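You operate a simulated robot arm through the tools that you are given. There is no shell and no other tool. Be economical: measure what you need, move in short steps, check, and stop when the job is done.

You are at the controls of a simulated robot arm. One attempt, no reset.

TASK
Set one eyelet in the black strip at the card's stop.
Fine: tab toward the slide's grip; slide in to the stop before one stroke of the lever; fingers clear of the nose, it closes at 60 newtons; the lever springs back at 6 newtons; draw the slide out again.

Only the result counts: the job must be done as asked and must still hold three seconds after the hand-in. Knocking over, shifting, dropping, spilling or breaking anything else fails it.

THE ROBOT
A 7-joint arm with a two-finger parallel gripper, fixed in place. Base frame: the origin is at the foot of the arm, x ahead of it, y to its left, z up. Lengths are in mm, angles in degrees, forces in N, time in s.
With the tool pointing down near the work surface it reaches from about 240 to 620 mm from the base axis. Its first joint turns from -66.0 to 66.0 degrees. Payload 2.6 kg.
Tool frame: the origin (TCP) lies between the finger pads and is the grasp point; the fingertips stand 30 mm ahead of it; z points along the fingers, y is the line along which they close. The gripper opens to 94 mm. The fingers are 28 mm wide and 10 mm thick; the gripper's body (50 by 96 mm) begins 55 mm behind the TCP.
Orientation is told as [roll, pitch, yaw] about the base's x, y, z axes, in that order, counted from this pose: with the fingers straight down and closing along the base's y, the tool's x points along the base's -x, its y along +y and its z along -z.

THE INTERFACE
- The arm moves only by the tool apply_moves. Its argument "moves" is a list that holds one entry, the list of rows, each a list of 7 numbers: the turn, a rotation vector about the tool's x, y, z in degrees, then the shift along the tool's x, y, z in mm, then the gripper command, from -1 (fully open) to 1 (shut), values between in proportion. In form: [[[wx, wy, wz, dx, dy, dz, fingers], ...]]. A call has 1 to 8 rows; each row shifts and turns the commanded pose from where the row before left it, along the tool's axes as they then stand. Each row takes 0.2 s and may step no farther than 50 mm and 8.6 degrees from the row before; otherwise, or with a gripper value out of range, the whole call is refused. A pose out of reach is approached as far as the arm can. The call stops where the force on the tool passes 80 N (or 10 N more than at its start, if that is more) or the arm is blocked; 0.2 s more then pass. The fingers move at their own pace (about 72 mm/s each) and stop on an object; they squeeze with about 31 N. The grip force told is the motor's: it shows also when the fingers shut on nothing. Time passes only in rows, and 0.2 s behind the last, so rows that do not move let the fingers close. The reply holds the time, the measured pose of the TCP, the force on the tool along the base axes, the opening and the grip force, in the units named above and with some noise, with the torque about the TCP (base axes, N m) and any sound that the robot's microphone picked up, and new pictures: "show" is both (left out), scene, wrist or none.
- Cameras (640 x 400 px; columns grow to the right, rows downward): "scene" is fixed at [42.4, 444.1, 554]; the picture's right is [-0.67, -0.75, 0.00], its down [-0.48, 0.43, -0.76] and it looks along [0.57, -0.51, -0.65] (base axes); focal length 320 px, centre (320, 200). "wrist" rides on the gripper at [76, 14, -103] in the tool frame; the picture's right is [-0.18, 0.98, 0.00], its down [-0.75, -0.14, -0.64] and it looks along [-0.63, -0.12, 0.77] (tool axes); focal length 243 px, centre (320, 200). There is no depth. A picture from a camera that has moved, and an enlarged one, comes with that camera's place and axes in the base frame and with its lens.
- inspect(camera, box): a new picture of the part [left, top, right, bottom] of that camera's present view, enlarged. No time passes.
- close_job(): hands the job in; it is judged then, once.

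Go step by step. Nothing tells you positions but the pictures and the camera data: compare them with the known pose of the tool, close in by small moves and look again before you grip or let go. The budget is 120 turns and 200 pictures, counting those below and the enlarged ones. Unless the task says otherwise, let go and move clear before handing in.

The tools are called after "Request:" by a JSON object that holds its "name" and its "arguments". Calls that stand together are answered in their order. apply_moves: Moves the arm, as the interface text tells. Its arguments: {"type":"object","properties":{"moves":{"type":"array"},"show":{"type":"string","enum":["both","scene","wrist","none"]}},"required":["moves"]} The other tools are called the same way: inspect (camera, box) takes an enlarged picture of a part of a camera's view; close_job () hands the job in.

At the start:

```text
clock: 0.0
tcp_pos: [352.3, 168.6, 328.5]
ee_rot: [-0.1, -0.1, 0.0]
contact_force: [0.0, 0.1, 0.8]
torque: [-0.01, 0.0, 0.01]
width: 94.0
gripper_force: 0.1
```

scene: 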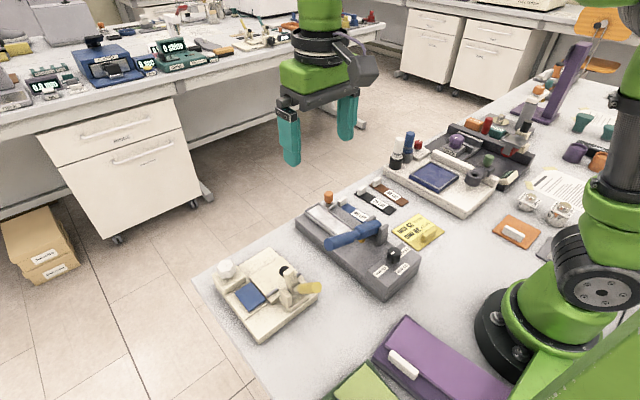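
wrist: 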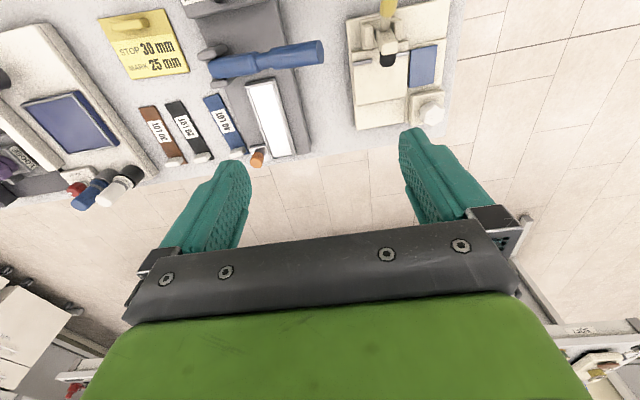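

I see a bench with an eyelet press (grey base, blue lever), three strips beside it, and a yellow card with a stop value. I'll look closer first.

Request:
{"name": "inspect", "arguments": {"camera": "scene", "box": [280, 170, 460, 310]}}

Request:
{"name": "inspect", "arguments": {"camera": "wrist", "box": [90, 0, 340, 170]}}

```text
2.86 times, centred on (370, 240) of scene
camera zoom: at [42.4, 444.1, 554.0], right [-0.67, -0.75, 0.0], down [-0.48, 0.43, -0.76], along [0.57, -0.51, -0.65], focal length 916 px, centre (177, 86)
```

zoom: 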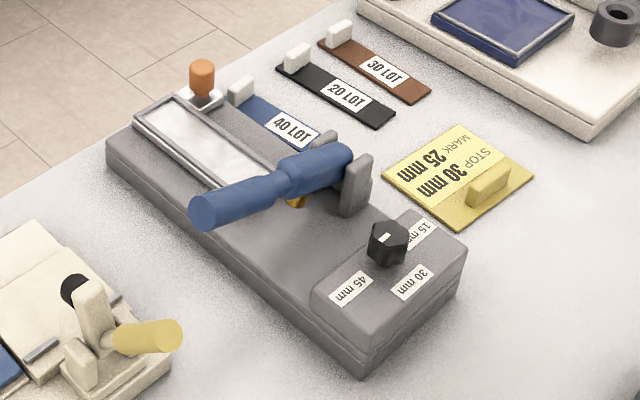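

```text
2.35 times, centred on (215, 85) of wrist
camera zoom: at [275.1, 183.5, 431.3], right [0.18, 0.98, 0.0], down [0.75, -0.14, 0.64], along [0.63, -0.12, -0.77], focal length 571 px, centre (567, 471)
```

zoom: 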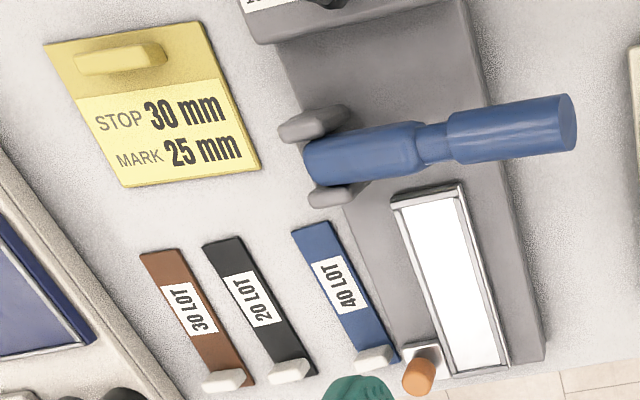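

The card says stop 30 mm, the dial on the press selects 15/30/45, and the black strip is "20 LOT". I'll move to get the wrist camera over the press.

Request:
{"name": "apply_moves", "arguments": {"moves": [[[0, 0, 0, 30, -38, 0, -1], [0, 0, 0, 30, -38, 0, -1], [0, 0, 0, 30, -38, 0, -1]]]}}

```text
clock: 0.8
tcp_pos: [260.1, 53.8, 329.0]
ee_rot: [0.0, -0.1, -0.1]
contact_force: [-0.4, -0.4, 0.5]
torque: [-0.02, 0.01, 0.01]
width: 94.0
gripper_force: 0.1
camera wrist: at [184.0, 69.2, 433.3], right [0.18, 0.98, 0.0], down [0.75, -0.14, 0.64], along [0.63, -0.12, -0.77], focal length 243 px, centre (320, 200)
```

scene: 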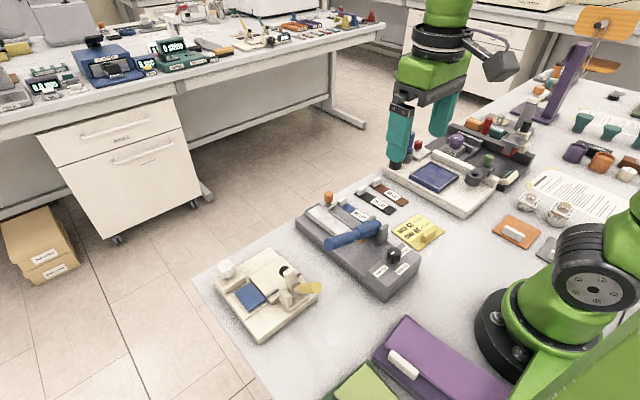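
wrist: 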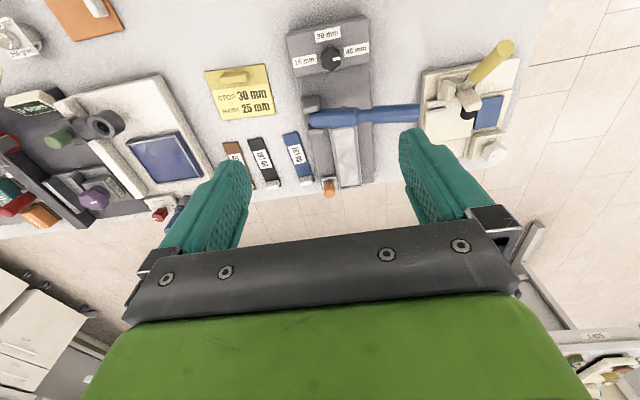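

Request:
{"name": "inspect", "arguments": {"camera": "wrist", "box": [275, 10, 385, 80]}}

Request:
{"name": "inspect", "arguments": {"camera": "wrist", "box": [215, 80, 435, 200]}}

Request:
{"name": "inspect", "arguments": {"camera": "scene", "box": [345, 235, 425, 295]}}

Request:
{"name": "inspect", "arguments": {"camera": "scene", "box": [290, 185, 400, 255]}}

```text
5.71 times, centred on (330, 45) of wrist
camera zoom: at [184.0, 69.2, 433.3], right [0.18, 0.98, 0.0], down [0.75, -0.14, 0.64], along [0.63, -0.12, -0.77], focal length 1386 px, centre (263, 1086)
```

zoom: 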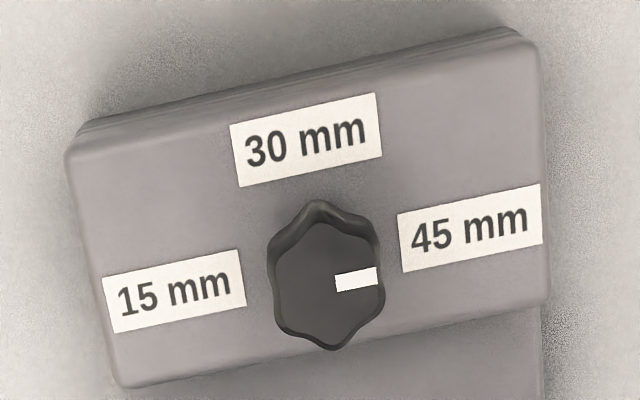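

```text
2.91 times, centred on (325, 140) of wrist
camera zoom: at [184.0, 69.2, 433.3], right [0.18, 0.98, 0.0], down [0.75, -0.14, 0.64], along [0.63, -0.12, -0.77], focal length 706 px, centre (306, 374)
```

zoom: 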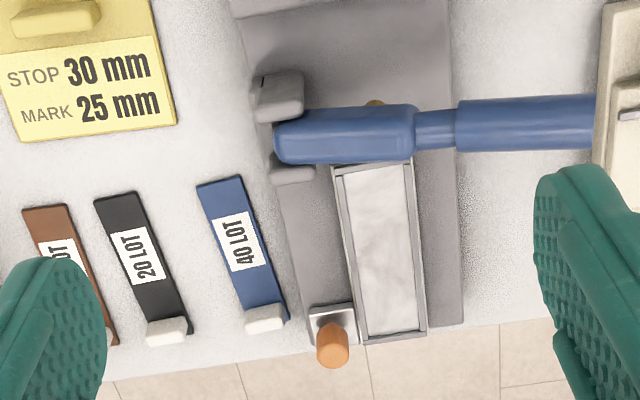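

```text
6.67 times, centred on (385, 265) of scene
camera zoom: at [42.5, 444.2, 554.0], right [-0.67, -0.75, 0.0], down [-0.48, 0.43, -0.76], along [0.57, -0.51, -0.65], focal length 2136 px, centre (-113, -233)
```

zoom: 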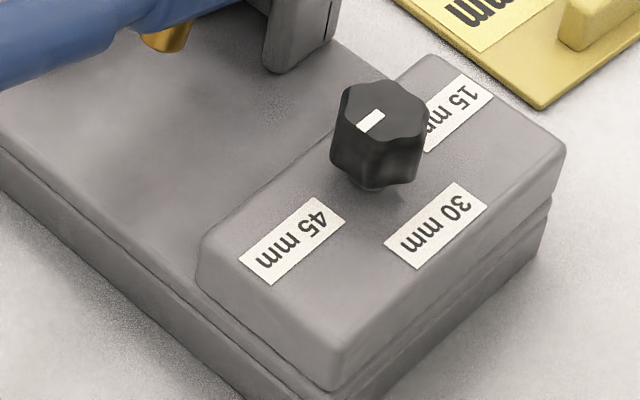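

```text
5.71 times, centred on (345, 220) of scene
camera zoom: at [42.5, 444.2, 554.0], right [-0.67, -0.75, 0.0], down [-0.48, 0.43, -0.76], along [0.57, -0.51, -0.65], focal length 1831 px, centre (177, 86)
```

zoom: 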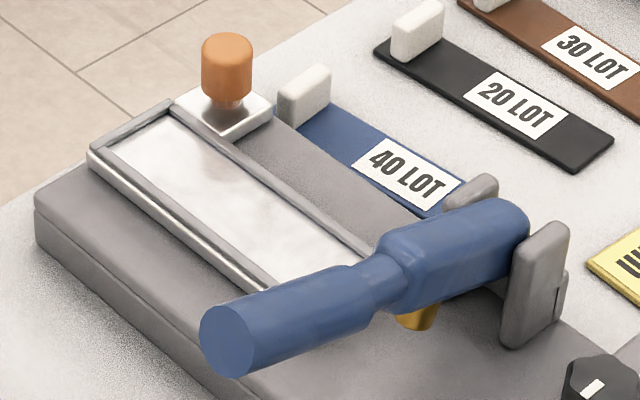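

The dial points to 45 mm and must be turned a quarter to 30 mm (CCW from above). The knob is at about (247, 71, top 79). I go above it and turn the tool to -60° yaw, so the grip meets the knob's flats.

Request:
{"name": "apply_moves", "arguments": {"moves": [[[0, 0, 0, 13, 17, 40, -0.277], [0, 0, 0, 0, 0, 45, -0.277], [0, 0, 8.5, 0, 0, 20, -0.277], [0, 0, 8.5, 0, 0, 20, -0.277], [0, 0, 8.5, 0, 0, 0, -0.277], [0, 0, 8.5, 0, 0, 0, -0.277], [0, 0, 8.5, 0, 0, 0, -0.277], [0, 0, 8.5, 0, 0, 0, -0.277]]]}}

```text
clock: 2.6
tcp_pos: [248.8, 70.2, 203.1]
ee_rot: [0.0, 0.0, -51.1]
contact_force: [-0.1, -0.3, 0.9]
torque: [-0.01, -0.01, 0.02]
width: 60.4
gripper_force: 0.2
camera wrist: at [211.8, 139.9, 306.7], right [0.88, 0.47, 0.0], down [0.36, -0.68, 0.64], along [0.3, -0.57, -0.77], focal length 243 px, centre (320, 200)
```

scene: 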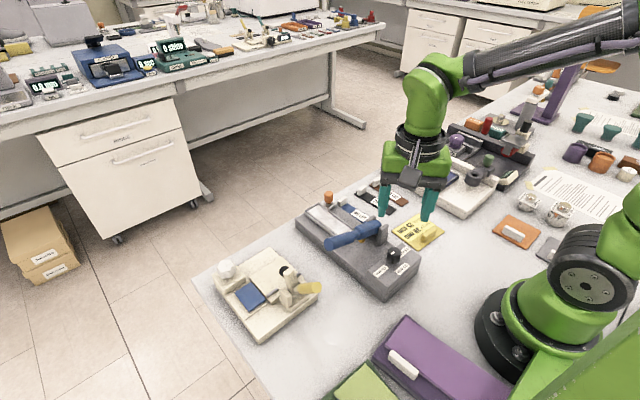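
wrist: 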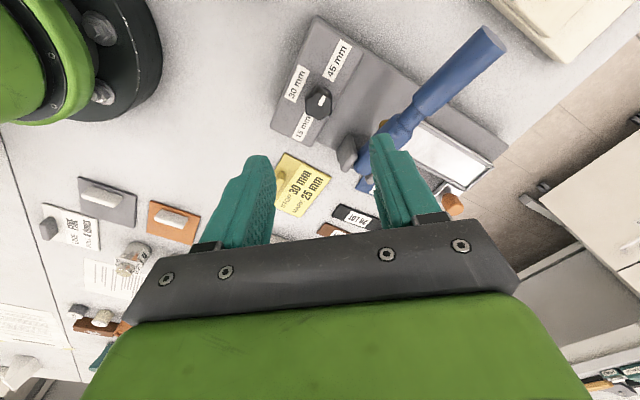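

Request:
{"name": "inspect", "arguments": {"camera": "wrist", "box": [270, 60, 370, 125]}}

Request:
{"name": "inspect", "arguments": {"camera": "scene", "box": [350, 180, 450, 280]}}

```text
6.15 times, centred on (320, 92) of wrist
camera zoom: at [211.8, 139.9, 306.7], right [0.88, 0.47, 0.0], down [0.36, -0.68, 0.64], along [0.3, -0.57, -0.77], focal length 1493 px, centre (320, 862)
```

zoom: 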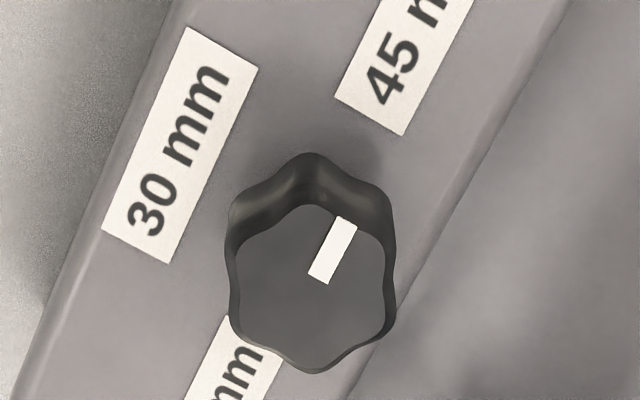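

```text
4.00 times, centred on (400, 230) of scene
camera zoom: at [42.4, 444.1, 554.0], right [-0.67, -0.75, 0.0], down [-0.48, 0.43, -0.76], along [0.57, -0.51, -0.65], focal length 1282 px, centre (0, 80)
```

zoom: 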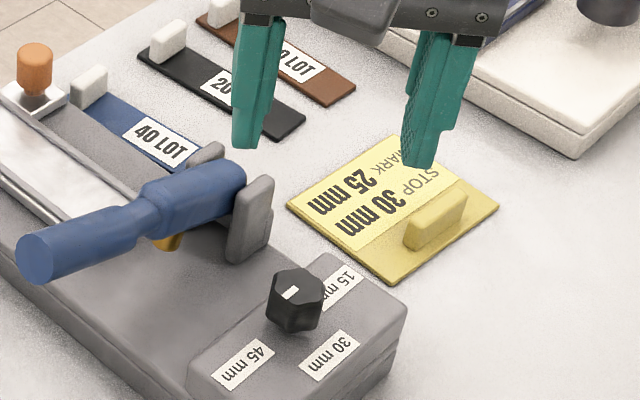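

Knob lies about 1.4 mm off the tool axis. I centre and descend, keeping the fingertips a little above the block.

Request:
{"name": "apply_moves", "arguments": {"moves": [[[0, 0, 0, 0.2, -1.4, 40, -0.277], [0, 0, 0, 0, 0, 40, -0.277], [0, 0, 0, 0, 0, 20, -0.277], [0, 0, 0, 0, 0, 11, -0.277]]]}}

```text
clock: 3.6
tcp_pos: [250.4, 69.8, 92.6]
ee_rot: [0.1, 0.1, -51.0]
contact_force: [-0.9, 0.0, 0.9]
torque: [0.01, 0.02, 0.0]
width: 60.1
gripper_force: 0.0
camera wrist: at [211.9, 139.3, 195.1], right [0.88, 0.47, 0.0], down [0.36, -0.67, 0.64], along [0.31, -0.56, -0.77], focal length 243 px, centre (320, 200)
```

scene: 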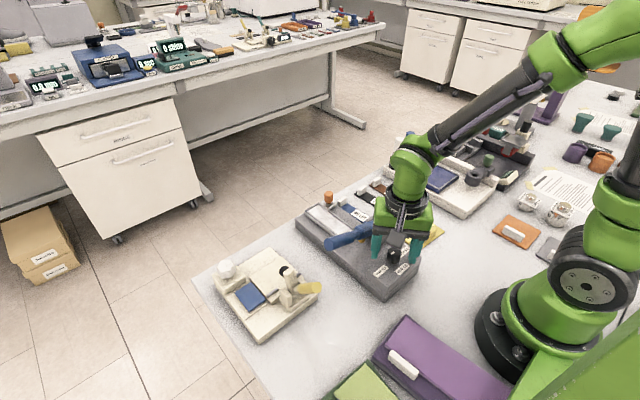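
wrist: 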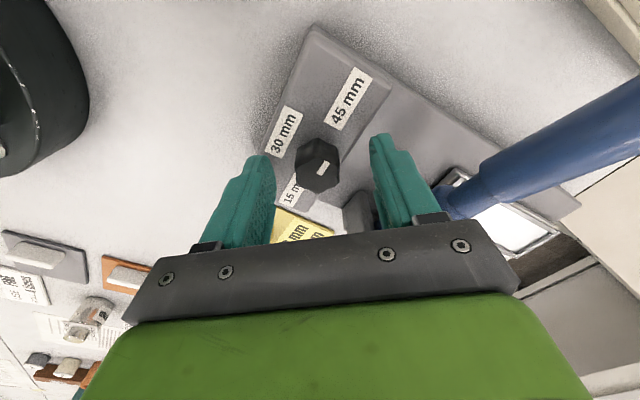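

Knob is centred between the fingers; closing.

Request:
{"name": "apply_moves", "arguments": {"moves": [[[0, 0, 0, 0, 0, 0, 1], [0, 0, 0, 0, 0, 0, 1], [0, 0, 0, 0, 0, 0, 1]]]}}

Request:
{"name": "inspect", "arguments": {"camera": "wrist", "box": [250, 110, 400, 210]}}

```text
clock: 4.4
tcp_pos: [247.8, 69.4, 92.0]
ee_rot: [-0.1, 0.0, -51.1]
contact_force: [-6.5, -6.3, -1.6]
torque: [0.01, -0.11, -0.02]
width: 26.6
gripper_force: 44.8
camera wrist: at [211.4, 138.9, 194.9], right [0.88, 0.47, 0.0], down [0.37, -0.67, 0.64], along [0.3, -0.57, -0.77], focal length 243 px, centre (320, 200)
```

scene: 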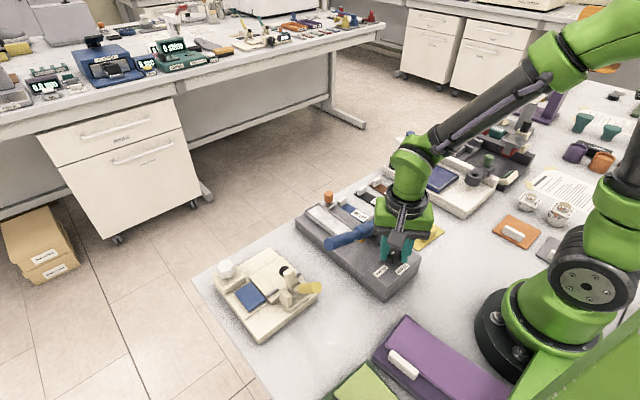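
wrist: 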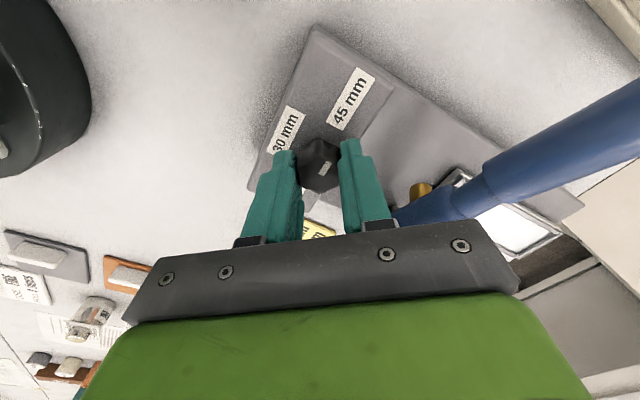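

```text
4.00 times, centred on (325, 160) of wrist
camera zoom: at [211.4, 138.9, 194.9], right [0.88, 0.47, 0.0], down [0.37, -0.67, 0.64], along [0.3, -0.57, -0.77], focal length 970 px, centre (300, 360)
```

zoom: 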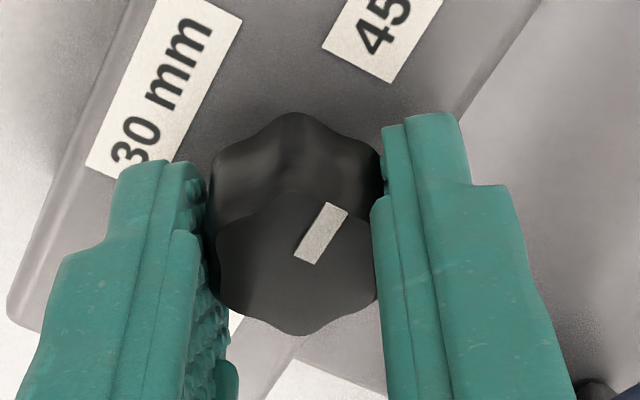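

Gripped. Now I turn counterclockwise in two parts, easing off the small side force.

Request:
{"name": "apply_moves", "arguments": {"moves": [[[0, 0, 0, 0, -0.5, 0, 1], [0, 0, -8.5, 0, 0, 0, 1], [0, 0, -8.5, 0, 0, 0, 1], [0, 0, -8.5, 0, 0, 0, 1], [0, 0, -8.5, 0, 0, 0, 1]]], "show": "wrist"}}

```text
clock: 5.6
tcp_pos: [248.6, 70.0, 92.0]
ee_rot: [0.1, -0.2, -16.9]
contact_force: [19.5, 2.5, -25.4]
torque: [-0.25, -0.12, -0.01]
width: 26.1
gripper_force: 45.2
camera wrist: at [178.4, 107.2, 195.6], right [0.46, 0.89, 0.0], down [0.68, -0.35, 0.64], along [0.57, -0.29, -0.76], focal length 243 px, centre (320, 200)
```

wrist: 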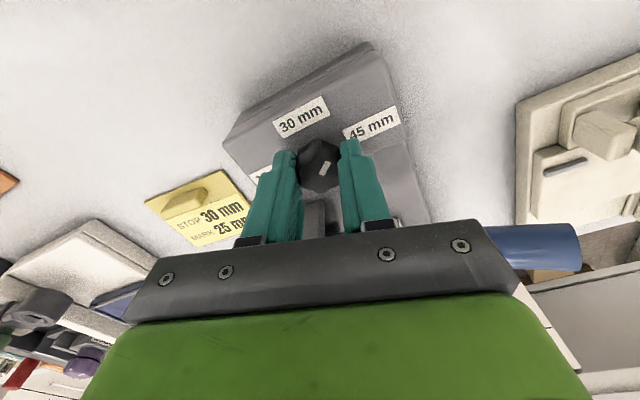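

The knob turns with the tool. I relieve the side force slightly and continue.

Request:
{"name": "apply_moves", "arguments": {"moves": [[[0, 0, 0, -1, 0, 0.5, 1], [0, 0, -8.5, 0, 0, 0, 1], [0, 0, -8.5, 0, 0, 0, 1], [0, 0, -8.5, 0, 0, 0, 1]]], "show": "wrist"}}

Request:
{"name": "inspect", "arguments": {"camera": "wrist", "box": [200, 30, 440, 200]}}

```text
clock: 6.6
tcp_pos: [248.5, 70.6, 93.3]
ee_rot: [0.1, -0.1, 8.6]
contact_force: [-0.1, 16.7, 29.8]
torque: [0.16, 0.11, -0.04]
width: 26.0
gripper_force: 45.1
camera wrist: at [170.1, 74.6, 195.7], right [0.04, 1.0, 0.0], down [0.76, -0.03, 0.64], along [0.64, -0.02, -0.77], focal length 243 px, centre (320, 200)
```

wrist: 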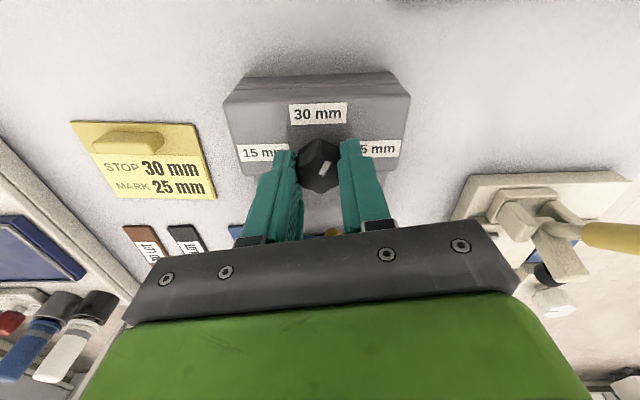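

```text
2.35 times, centred on (320, 115) of wrist
camera zoom: at [170.1, 74.6, 195.7], right [0.04, 1.0, 0.0], down [0.76, -0.03, 0.64], along [0.64, -0.02, -0.77], focal length 571 px, centre (320, 400)
```

zoom: 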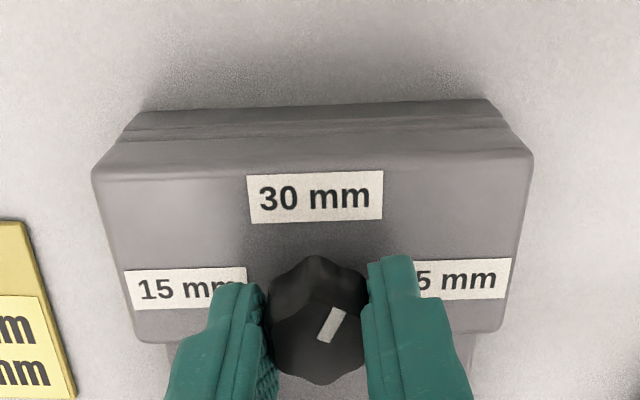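

Request:
{"name": "apply_moves", "arguments": {"moves": [[[0, 0, 0, 0, 0.5, -0.7, 1], [0, 0, -8.5, 0, 0, 0, 1], [0, 0, -8.5, 0, 0, 0, 1], [0, 0, -8.5, 0, 0, 0, 1]]], "show": "wrist"}}

Request:
{"name": "inspect", "arguments": {"camera": "wrist", "box": [200, 30, 440, 200]}}

```text
clock: 7.6
tcp_pos: [247.9, 71.5, 91.3]
ee_rot: [0.2, -0.1, 34.1]
contact_force: [-2.0, 30.2, 20.0]
torque: [0.15, 0.45, -0.02]
width: 26.2
gripper_force: 45.3
camera wrist: at [176.4, 41.4, 195.5], right [-0.4, 0.92, 0.0], down [0.7, 0.3, 0.64], along [0.59, 0.26, -0.77], focal length 243 px, centre (320, 200)
```

wrist: 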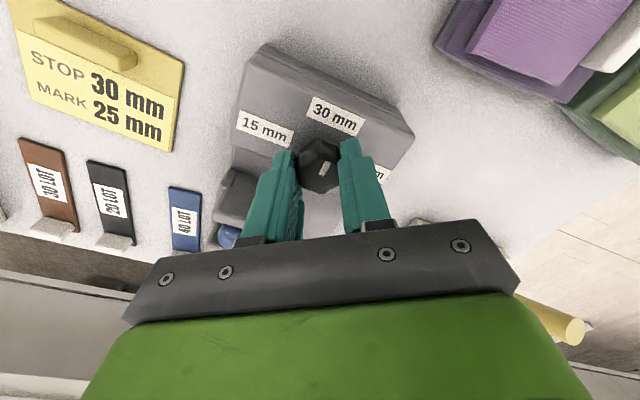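

```text
2.35 times, centred on (320, 115) of wrist
camera zoom: at [176.4, 41.4, 195.5], right [-0.4, 0.92, 0.0], down [0.7, 0.3, 0.64], along [0.59, 0.26, -0.77], focal length 571 px, centre (320, 400)
```

zoom: 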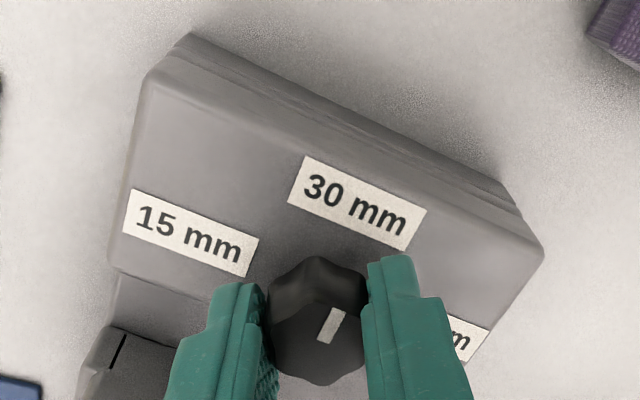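

The pointer looks near 30 mm. I relieve the force, open the fingers and check.

Request:
{"name": "apply_moves", "arguments": {"moves": [[[0, 0, 0, -0.6, 0.8, 0, 1], [0, 0, 0, 0, 0, 0, -0.277], [0, 0, 0, 0, 0, 0, -0.277], [0, 0, 0, 0, 0, -40, -0.277], [0, 0, 0, 0, 0, -40, -0.277]]], "show": "wrist"}}

Request:
{"name": "inspect", "arguments": {"camera": "wrist", "box": [270, 60, 370, 125]}}

Request:
{"name": "inspect", "arguments": {"camera": "scene", "box": [345, 225, 425, 285]}}

```text
clock: 8.8
tcp_pos: [249.1, 71.2, 170.6]
ee_rot: [0.0, 0.0, 34.0]
contact_force: [-0.7, 0.4, 0.4]
torque: [0.0, 0.0, 0.0]
width: 60.0
gripper_force: 0.0
camera wrist: at [177.0, 41.2, 274.1], right [-0.4, 0.92, 0.0], down [0.7, 0.3, 0.64], along [0.59, 0.25, -0.77], focal length 243 px, centre (320, 200)
```

wrist: 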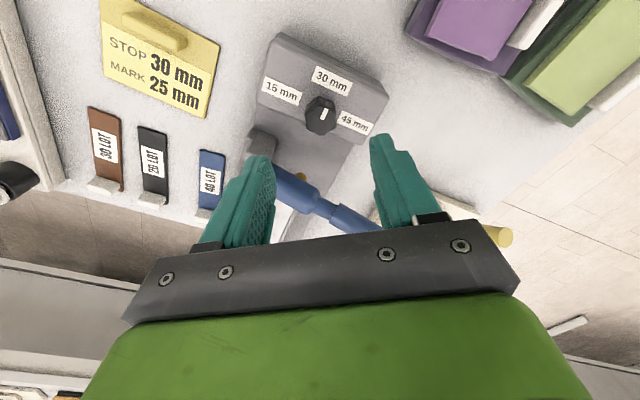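

```text
6.15 times, centred on (320, 92) of wrist
camera zoom: at [177.0, 41.2, 274.1], right [-0.4, 0.92, 0.0], down [0.7, 0.3, 0.64], along [0.59, 0.25, -0.77], focal length 1493 px, centre (320, 862)
```

zoom: 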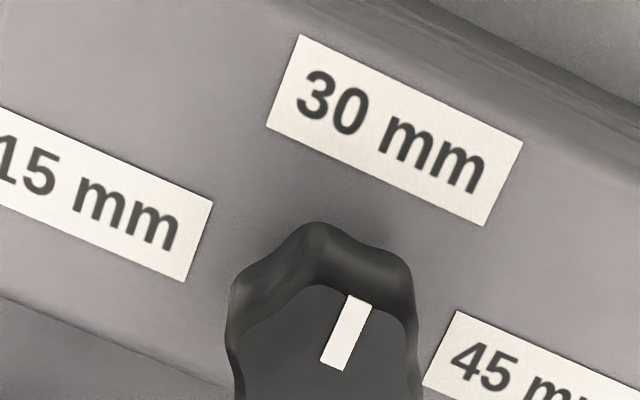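

```text
6.67 times, centred on (385, 255) of scene
camera zoom: at [42.5, 444.1, 554.0], right [-0.67, -0.75, 0.0], down [-0.48, 0.43, -0.76], along [0.57, -0.51, -0.65], focal length 2136 px, centre (-113, -167)
```

zoom: 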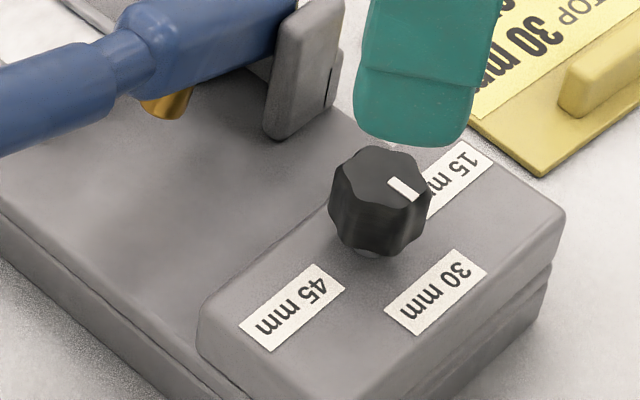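

The pointer is aligned with 30 mm. Next the black strip's tab: I rise, turn to yaw 90 (closing along x) and go above the tab at about (473, -93).

Request:
{"name": "apply_moves", "arguments": {"moves": [[[0, 0, -8, 0, 0, -20, -0.277], [0, 0, -8, 0, 0, -20, -0.277], [0, 0, -8, 0, 0, -20, -0.277], [0, 0, -8, 0, 0, 0, -0.277], [0, 0, -8, 0, 0, 0, -0.277], [0, 0, -8, 0, 0, 0, -0.277], [0, 0, -8, 0, 0, 0, -0.277]]], "show": "none"}}

Request:
{"name": "apply_moves", "arguments": {"moves": [[[0, 0, 0, 27, -37, 0, -0.277], [0, 0, 0, 27, -37, 0, -0.277], [0, 0, 0, 27, -37, 0, -0.277], [0, 0, 0, 27, -37, 0, -0.277], [0, 0, 0, 27, -37, 0, -0.277], [0, 0, 0, 27, -37, 20, -0.277]]]}}

```text
clock: 10.4
tcp_pos: [247.6, 71.6, 232.0]
ee_rot: [0.0, 0.0, 90.1]
contact_force: [-0.7, 0.0, -0.7]
torque: [0.0, -0.03, -0.03]
width: 60.1
gripper_force: 0.1
```

```text
clock: 11.8
tcp_pos: [468.8, -90.4, 214.2]
ee_rot: [0.0, 0.0, 90.0]
contact_force: [-0.1, 0.0, 0.4]
torque: [0.0, -0.01, -0.02]
width: 60.1
gripper_force: 0.1
camera wrist: at [453.6, -165.4, 317.0], right [-0.98, 0.18, 0.0], down [0.14, 0.75, 0.64], along [0.12, 0.63, -0.77], focal length 243 px, centre (320, 200)
```

scene: 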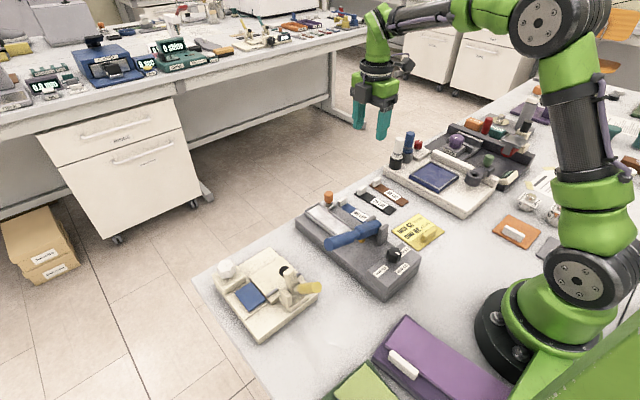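
wrist: 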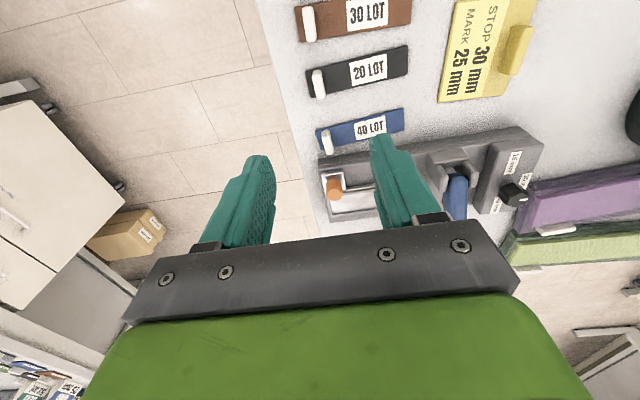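

Request:
{"name": "inspect", "arguments": {"camera": "wrist", "box": [285, 30, 425, 125]}}

Request:
{"name": "inspect", "arguments": {"camera": "wrist", "box": [300, 110, 480, 225]}}

Request:
{"name": "inspect", "arguments": {"camera": "scene", "box": [290, 170, 420, 260]}}

```text
4.21 times, centred on (355, 78) of wrist
camera zoom: at [453.6, -165.4, 317.0], right [-0.98, 0.18, 0.0], down [0.14, 0.75, 0.64], along [0.12, 0.63, -0.77], focal length 1022 px, centre (173, 716)
```

zoom: 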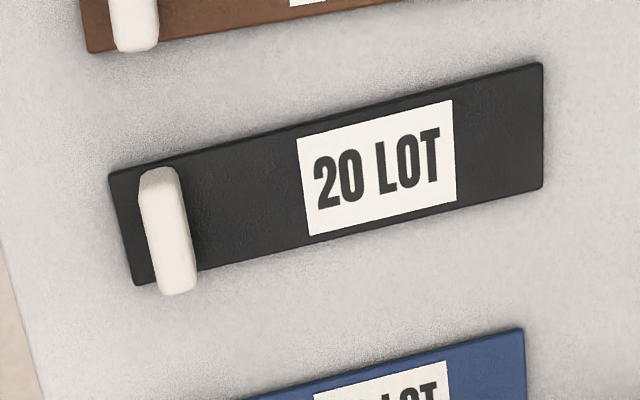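

```text
3.48 times, centred on (390, 168) of wrist
camera zoom: at [453.6, -165.4, 317.0], right [-0.98, 0.18, 0.0], down [0.14, 0.75, 0.64], along [0.12, 0.63, -0.77], focal length 844 px, centre (76, 313)
```

zoom: 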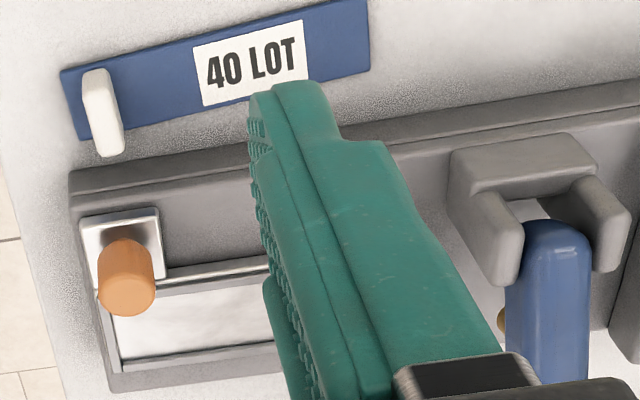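

```text
4.44 times, centred on (355, 215) of scene
camera zoom: at [42.4, 444.2, 554.0], right [-0.67, -0.75, 0.0], down [-0.48, 0.43, -0.76], along [0.57, -0.51, -0.65], focal length 1424 px, centre (164, 133)
```

zoom: 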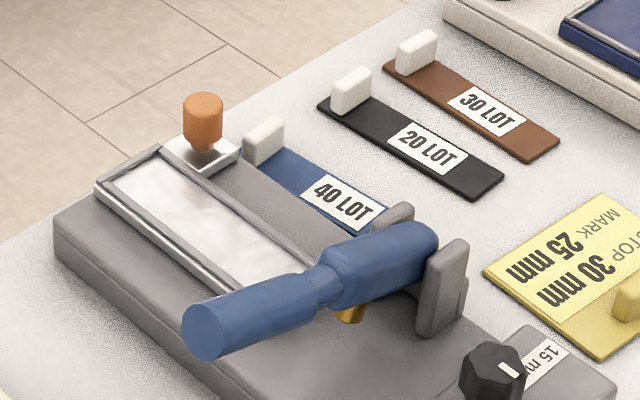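

The strip lies at x 367–484, y about -90, 30 mm wide, with the tab at about (470, -89.5) and its top near z 20. I descend to above the tab and check.

Request:
{"name": "apply_moves", "arguments": {"moves": [[[0, 0, -1.5, -1, -1.2, 45, -0.277], [0, 0, 0, 0, 0, 45, -0.277], [0, 0, 0, 0, 0, 45, -0.277], [0, 0, 0, 0, 0, 10, -0.277]]]}}

Request:
{"name": "inspect", "arguments": {"camera": "wrist", "box": [230, 90, 430, 220]}}

Request:
{"name": "inspect", "arguments": {"camera": "scene", "box": [320, 140, 420, 220]}}

```text
clock: 12.8
tcp_pos: [472.6, -89.3, 66.2]
ee_rot: [-0.1, -0.1, 91.4]
contact_force: [-0.7, 0.0, 0.1]
torque: [0.03, 0.01, -0.01]
width: 60.2
gripper_force: 0.1
camera wrist: at [460.2, -164.2, 168.9], right [-0.99, 0.16, 0.0], down [0.12, 0.76, 0.64], along [0.1, 0.63, -0.77], focal length 243 px, centre (320, 200)
```

scene: 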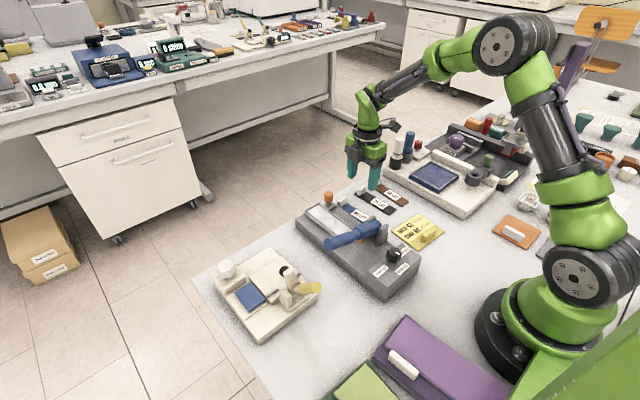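
wrist: 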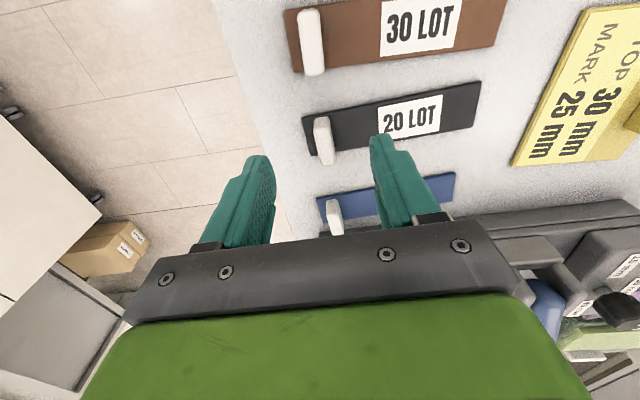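

```text
3.08 times, centred on (330, 155) of wrist
camera zoom: at [460.2, -164.2, 168.9], right [-0.99, 0.16, 0.0], down [0.12, 0.76, 0.64], along [0.1, 0.63, -0.77], focal length 746 px, centre (289, 338)
```

zoom: 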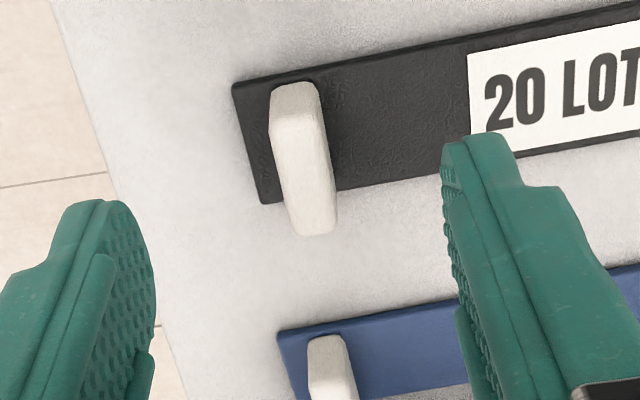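

```text
5.00 times, centred on (370, 180) of scene
camera zoom: at [42.4, 444.1, 554.0], right [-0.67, -0.75, 0.0], down [-0.48, 0.43, -0.76], along [0.57, -0.51, -0.65], focal length 1602 px, centre (70, 300)
```

zoom: 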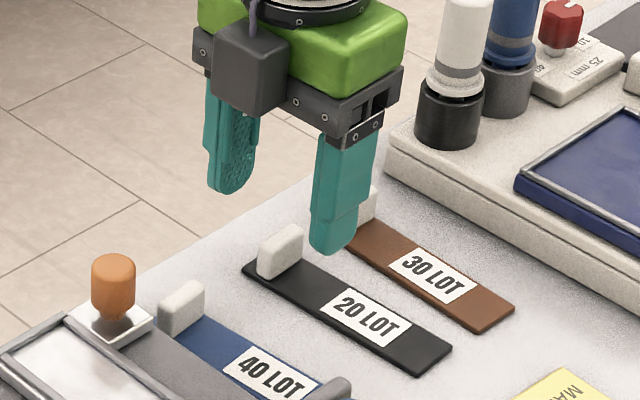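

Tab centre is at about (469, -87). I correct and lower so the fingertips stand just above the strip.

Request:
{"name": "apply_moves", "arguments": {"moves": [[[0, 0, 0, -1.5, 3.3, 14, -0.277], [0, 0, 0, 0, 0, 14, -0.277], [0, 0, 0, 0, 0, 0, -0.277]]]}}

Request:
{"name": "inspect", "arguments": {"camera": "wrist", "box": [230, 90, 430, 220]}}

Request:
{"name": "inspect", "arguments": {"camera": "scene", "box": [320, 140, 420, 220]}}

```text
clock: 13.6
tcp_pos: [467.7, -87.6, 39.1]
ee_rot: [0.0, 0.0, 91.5]
contact_force: [-0.7, -0.2, -0.8]
torque: [0.01, -0.01, 0.01]
width: 59.9
gripper_force: 0.0
camera wrist: at [455.3, -162.7, 141.4], right [-0.99, 0.16, 0.0], down [0.12, 0.76, 0.64], along [0.1, 0.63, -0.77], focal length 243 px, centre (320, 200)
```

scene: 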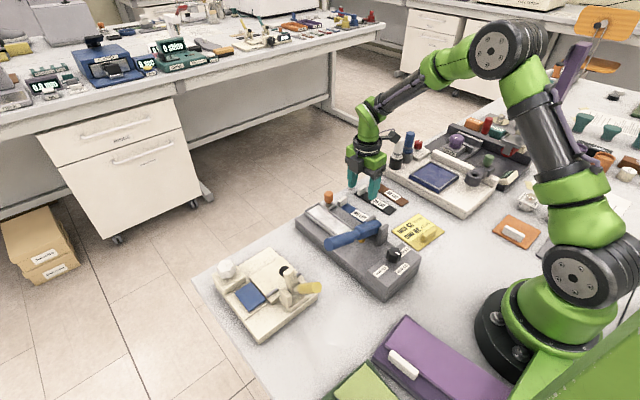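
wrist: 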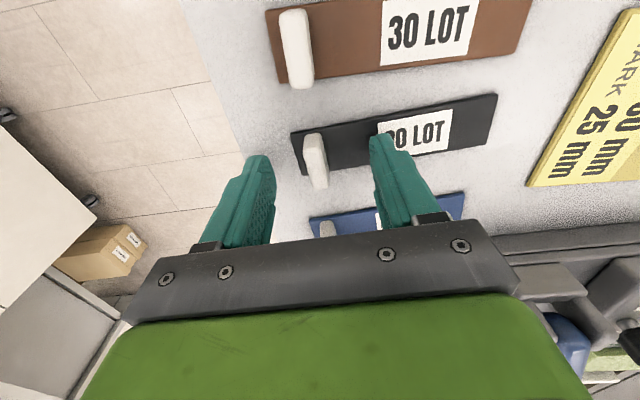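

```text
3.08 times, centred on (330, 155) of wrist
camera zoom: at [455.3, -162.7, 141.4], right [-0.99, 0.16, 0.0], down [0.12, 0.76, 0.64], along [0.1, 0.63, -0.77], focal length 746 px, centre (289, 338)
```

zoom: 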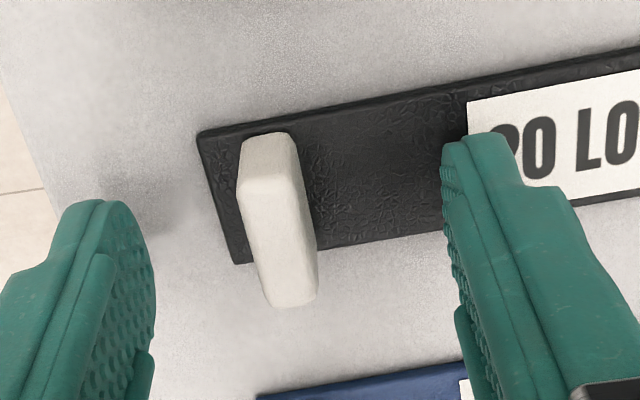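

```text
5.00 times, centred on (370, 180) of scene
camera zoom: at [42.4, 444.1, 554.0], right [-0.67, -0.75, 0.0], down [-0.48, 0.43, -0.76], along [0.57, -0.51, -0.65], focal length 1602 px, centre (70, 300)
```

zoom: 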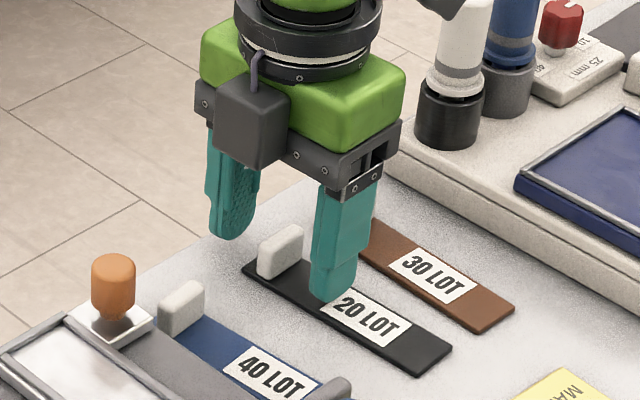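

Aligned. Small x-correction, lower 2 mm, and close.

Request:
{"name": "apply_moves", "arguments": {"moves": [[[0, 0, 0, 0, -1.6, 2, -0.277], [0, 0, 0, 0, 0, 0, 1], [0, 0, 0, 0, 0, 0, 1], [0, 0, 0, 0, 0, 0, 1], [0, 0, 0, 0, 0, 0, 1]]], "show": "wrist"}}

```text
clock: 14.8
tcp_pos: [470.0, -88.0, 36.8]
ee_rot: [0.1, 0.0, 91.5]
contact_force: [-0.4, 0.1, 0.3]
torque: [0.0, -0.03, 0.01]
width: 9.2
gripper_force: 30.9
camera wrist: at [456.4, -162.7, 140.5], right [-0.99, 0.16, 0.0], down [0.12, 0.76, 0.64], along [0.1, 0.63, -0.77], focal length 243 px, centre (320, 200)
```

wrist: 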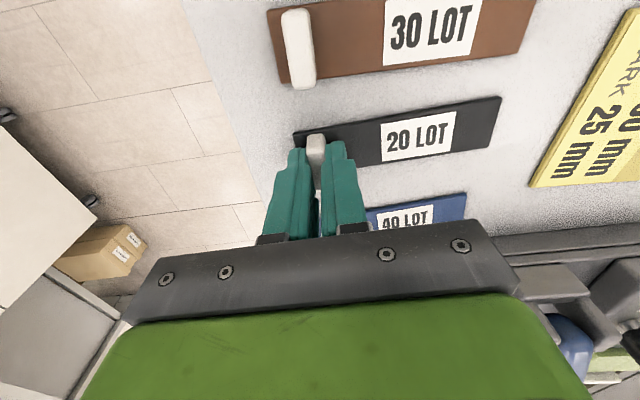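

Request:
{"name": "apply_moves", "arguments": {"moves": [[[0, 0, 0, 0, 0, -10, 1], [0, 0, 0, 0, 0, -30, 1], [0, 0, 0, 0, 0, -40, 1], [0, 0, 0, 0, 0, -40, 1], [0, 0, 0, -30, 0, 0, 1], [0, 0, 0, -30, 0, 0, 1], [0, 0, 0, -30, 0, 0, 1]]]}}

Request:
{"name": "inspect", "arguments": {"camera": "wrist", "box": [240, 0, 560, 210]}}

Request:
{"name": "inspect", "arguments": {"camera": "scene", "box": [270, 140, 420, 260]}}

```text
clock: 16.4
tcp_pos: [467.9, 1.8, 161.4]
ee_rot: [0.0, 0.0, 91.6]
contact_force: [-0.1, 0.3, -1.1]
torque: [-0.04, -0.01, 0.02]
width: 9.6
gripper_force: 31.1
camera wrist: at [455.5, -74.2, 263.6], right [-0.99, 0.16, 0.0], down [0.12, 0.76, 0.64], along [0.1, 0.63, -0.77], focal length 243 px, centre (320, 200)
```

scene: 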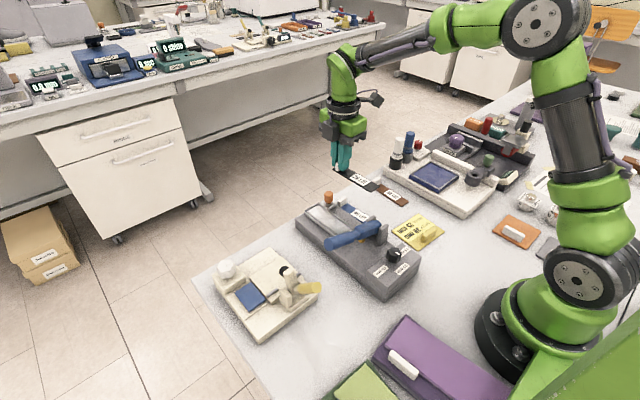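
wrist: 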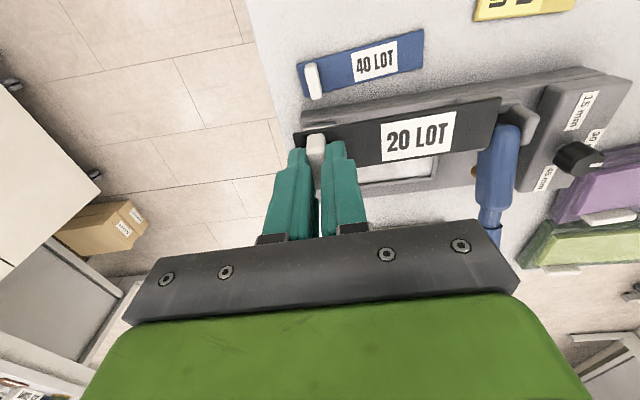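

```text
1.90 times, centred on (400, 105) of wrist
camera zoom: at [455.5, -74.2, 263.6], right [-0.99, 0.16, 0.0], down [0.12, 0.76, 0.64], along [0.1, 0.63, -0.77], focal length 462 px, centre (168, 381)
```

zoom: 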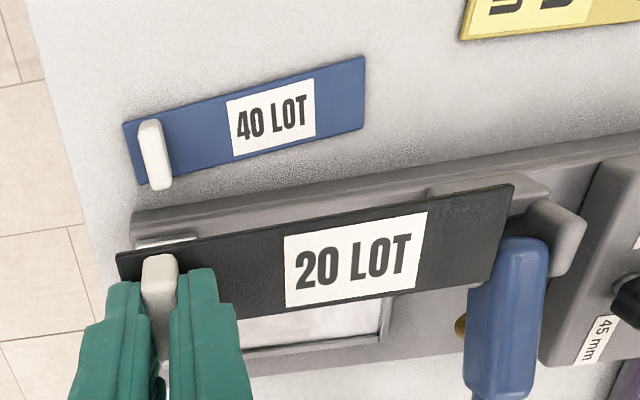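

```text
3.33 times, centred on (345, 200) of scene
camera zoom: at [42.5, 444.1, 554.0], right [-0.67, -0.75, 0.0], down [-0.48, 0.43, -0.76], along [0.57, -0.51, -0.65], focal length 1068 px, centre (237, 200)
```

zoom: 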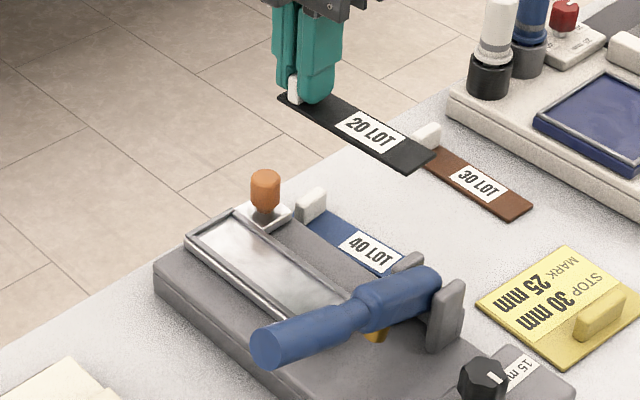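

The strip is held level. I measure the tray more precisely from the scene camera.

Request:
{"name": "inspect", "arguments": {"camera": "scene", "box": [315, 180, 375, 220]}}

Request:
{"name": "inspect", "arguments": {"camera": "scene", "box": [290, 195, 350, 235]}}

Request:
{"name": "inspect", "arguments": {"camera": "scene", "box": [330, 215, 390, 255]}}

```text
10.00 times, centred on (345, 200) of scene
camera zoom: at [42.5, 444.1, 554.0], right [-0.67, -0.75, 0.0], down [-0.48, 0.43, -0.76], along [0.57, -0.51, -0.65], focal length 3205 px, centre (70, 200)
```

zoom: 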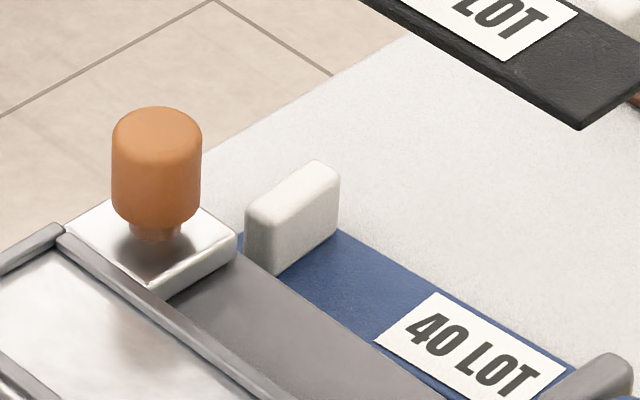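

```text
10.00 times, centred on (320, 215) of scene
camera zoom: at [42.5, 444.1, 554.0], right [-0.67, -0.75, 0.0], down [-0.48, 0.43, -0.76], along [0.57, -0.51, -0.65], focal length 3205 px, centre (320, 50)
```

zoom: 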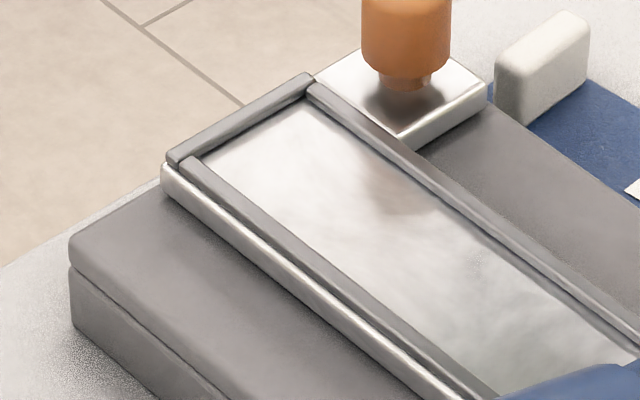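

```text
10.00 times, centred on (360, 235) of scene
camera zoom: at [42.5, 444.1, 554.0], right [-0.67, -0.75, 0.0], down [-0.48, 0.43, -0.76], along [0.57, -0.51, -0.65], focal length 3205 px, centre (-80, -150)
```

zoom: 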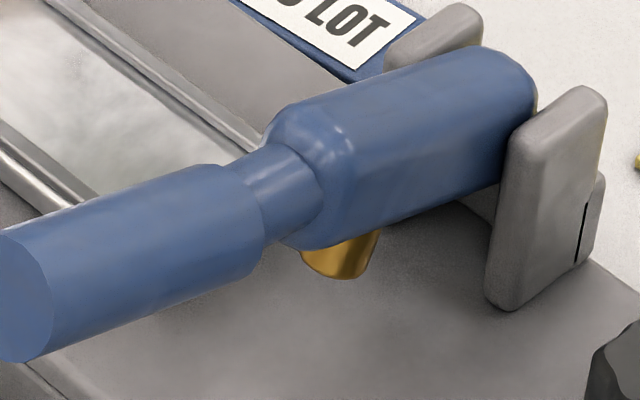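

Tray is about x 355–486, centre y about 70, inner width about 32 mm. I move over it at height, then lower to about 30 mm above it to compare strip and tray directly.

Request:
{"name": "apply_moves", "arguments": {"moves": [[[0, 0, 0, -35, 0, 0, 1], [0, 0, 0, -34, 0, 0, 1], [0, 0, 0, 0, 0, 25, 1], [0, 0, 0, 0, 0, 20, 1], [0, 0, 0, 0, 0, 0, 1]]]}}

Request:
{"name": "inspect", "arguments": {"camera": "wrist", "box": [260, 80, 520, 230]}}

Request:
{"name": "inspect", "arguments": {"camera": "scene", "box": [280, 170, 385, 240]}}

```text
clock: 17.6
tcp_pos: [467.6, 70.2, 113.8]
ee_rot: [0.0, 0.0, 91.4]
contact_force: [-0.9, -0.4, 0.9]
torque: [-0.01, -0.03, 0.01]
width: 9.4
gripper_force: 31.5
camera wrist: at [454.7, -5.8, 216.2], right [-0.99, 0.16, 0.0], down [0.12, 0.76, 0.64], along [0.1, 0.63, -0.77], focal length 243 px, centre (320, 200)
```

scene: 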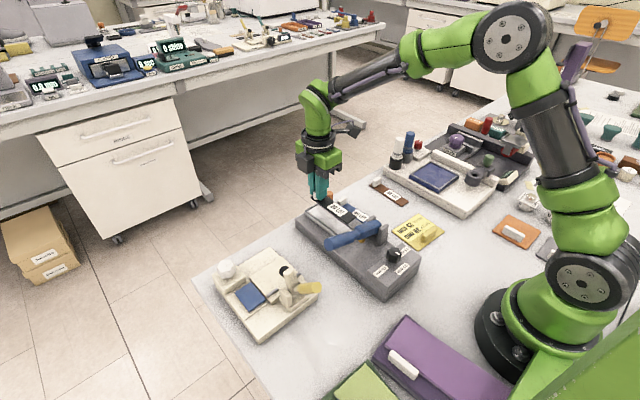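
wrist: 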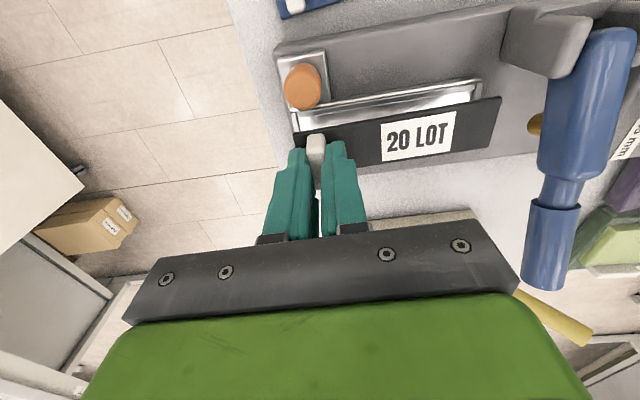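

```text
2.46 times, centred on (390, 155) of wrist
camera zoom: at [454.7, -5.8, 216.2], right [-0.99, 0.16, 0.0], down [0.12, 0.76, 0.64], along [0.1, 0.63, -0.77], focal length 597 px, centre (148, 311)
```

zoom: 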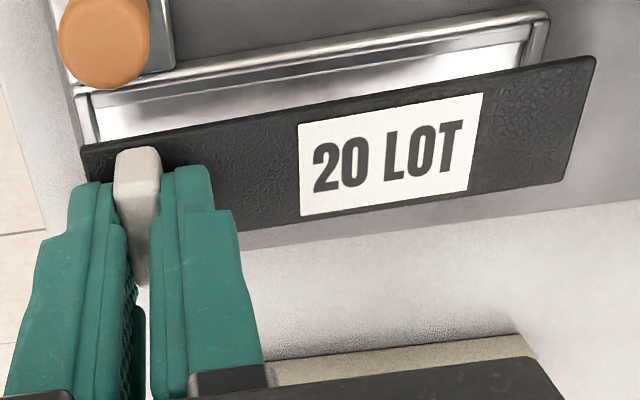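

```text
5.71 times, centred on (332, 205) of scene
camera zoom: at [42.4, 444.1, 554.0], right [-0.67, -0.75, 0.0], down [-0.48, 0.43, -0.76], along [0.57, -0.51, -0.65], focal length 1831 px, centre (249, 171)
```

zoom: 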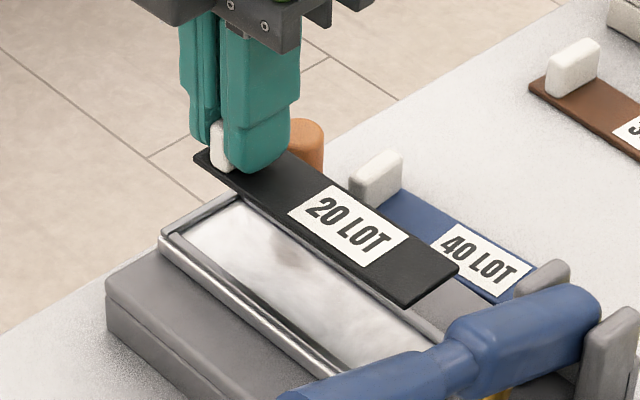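

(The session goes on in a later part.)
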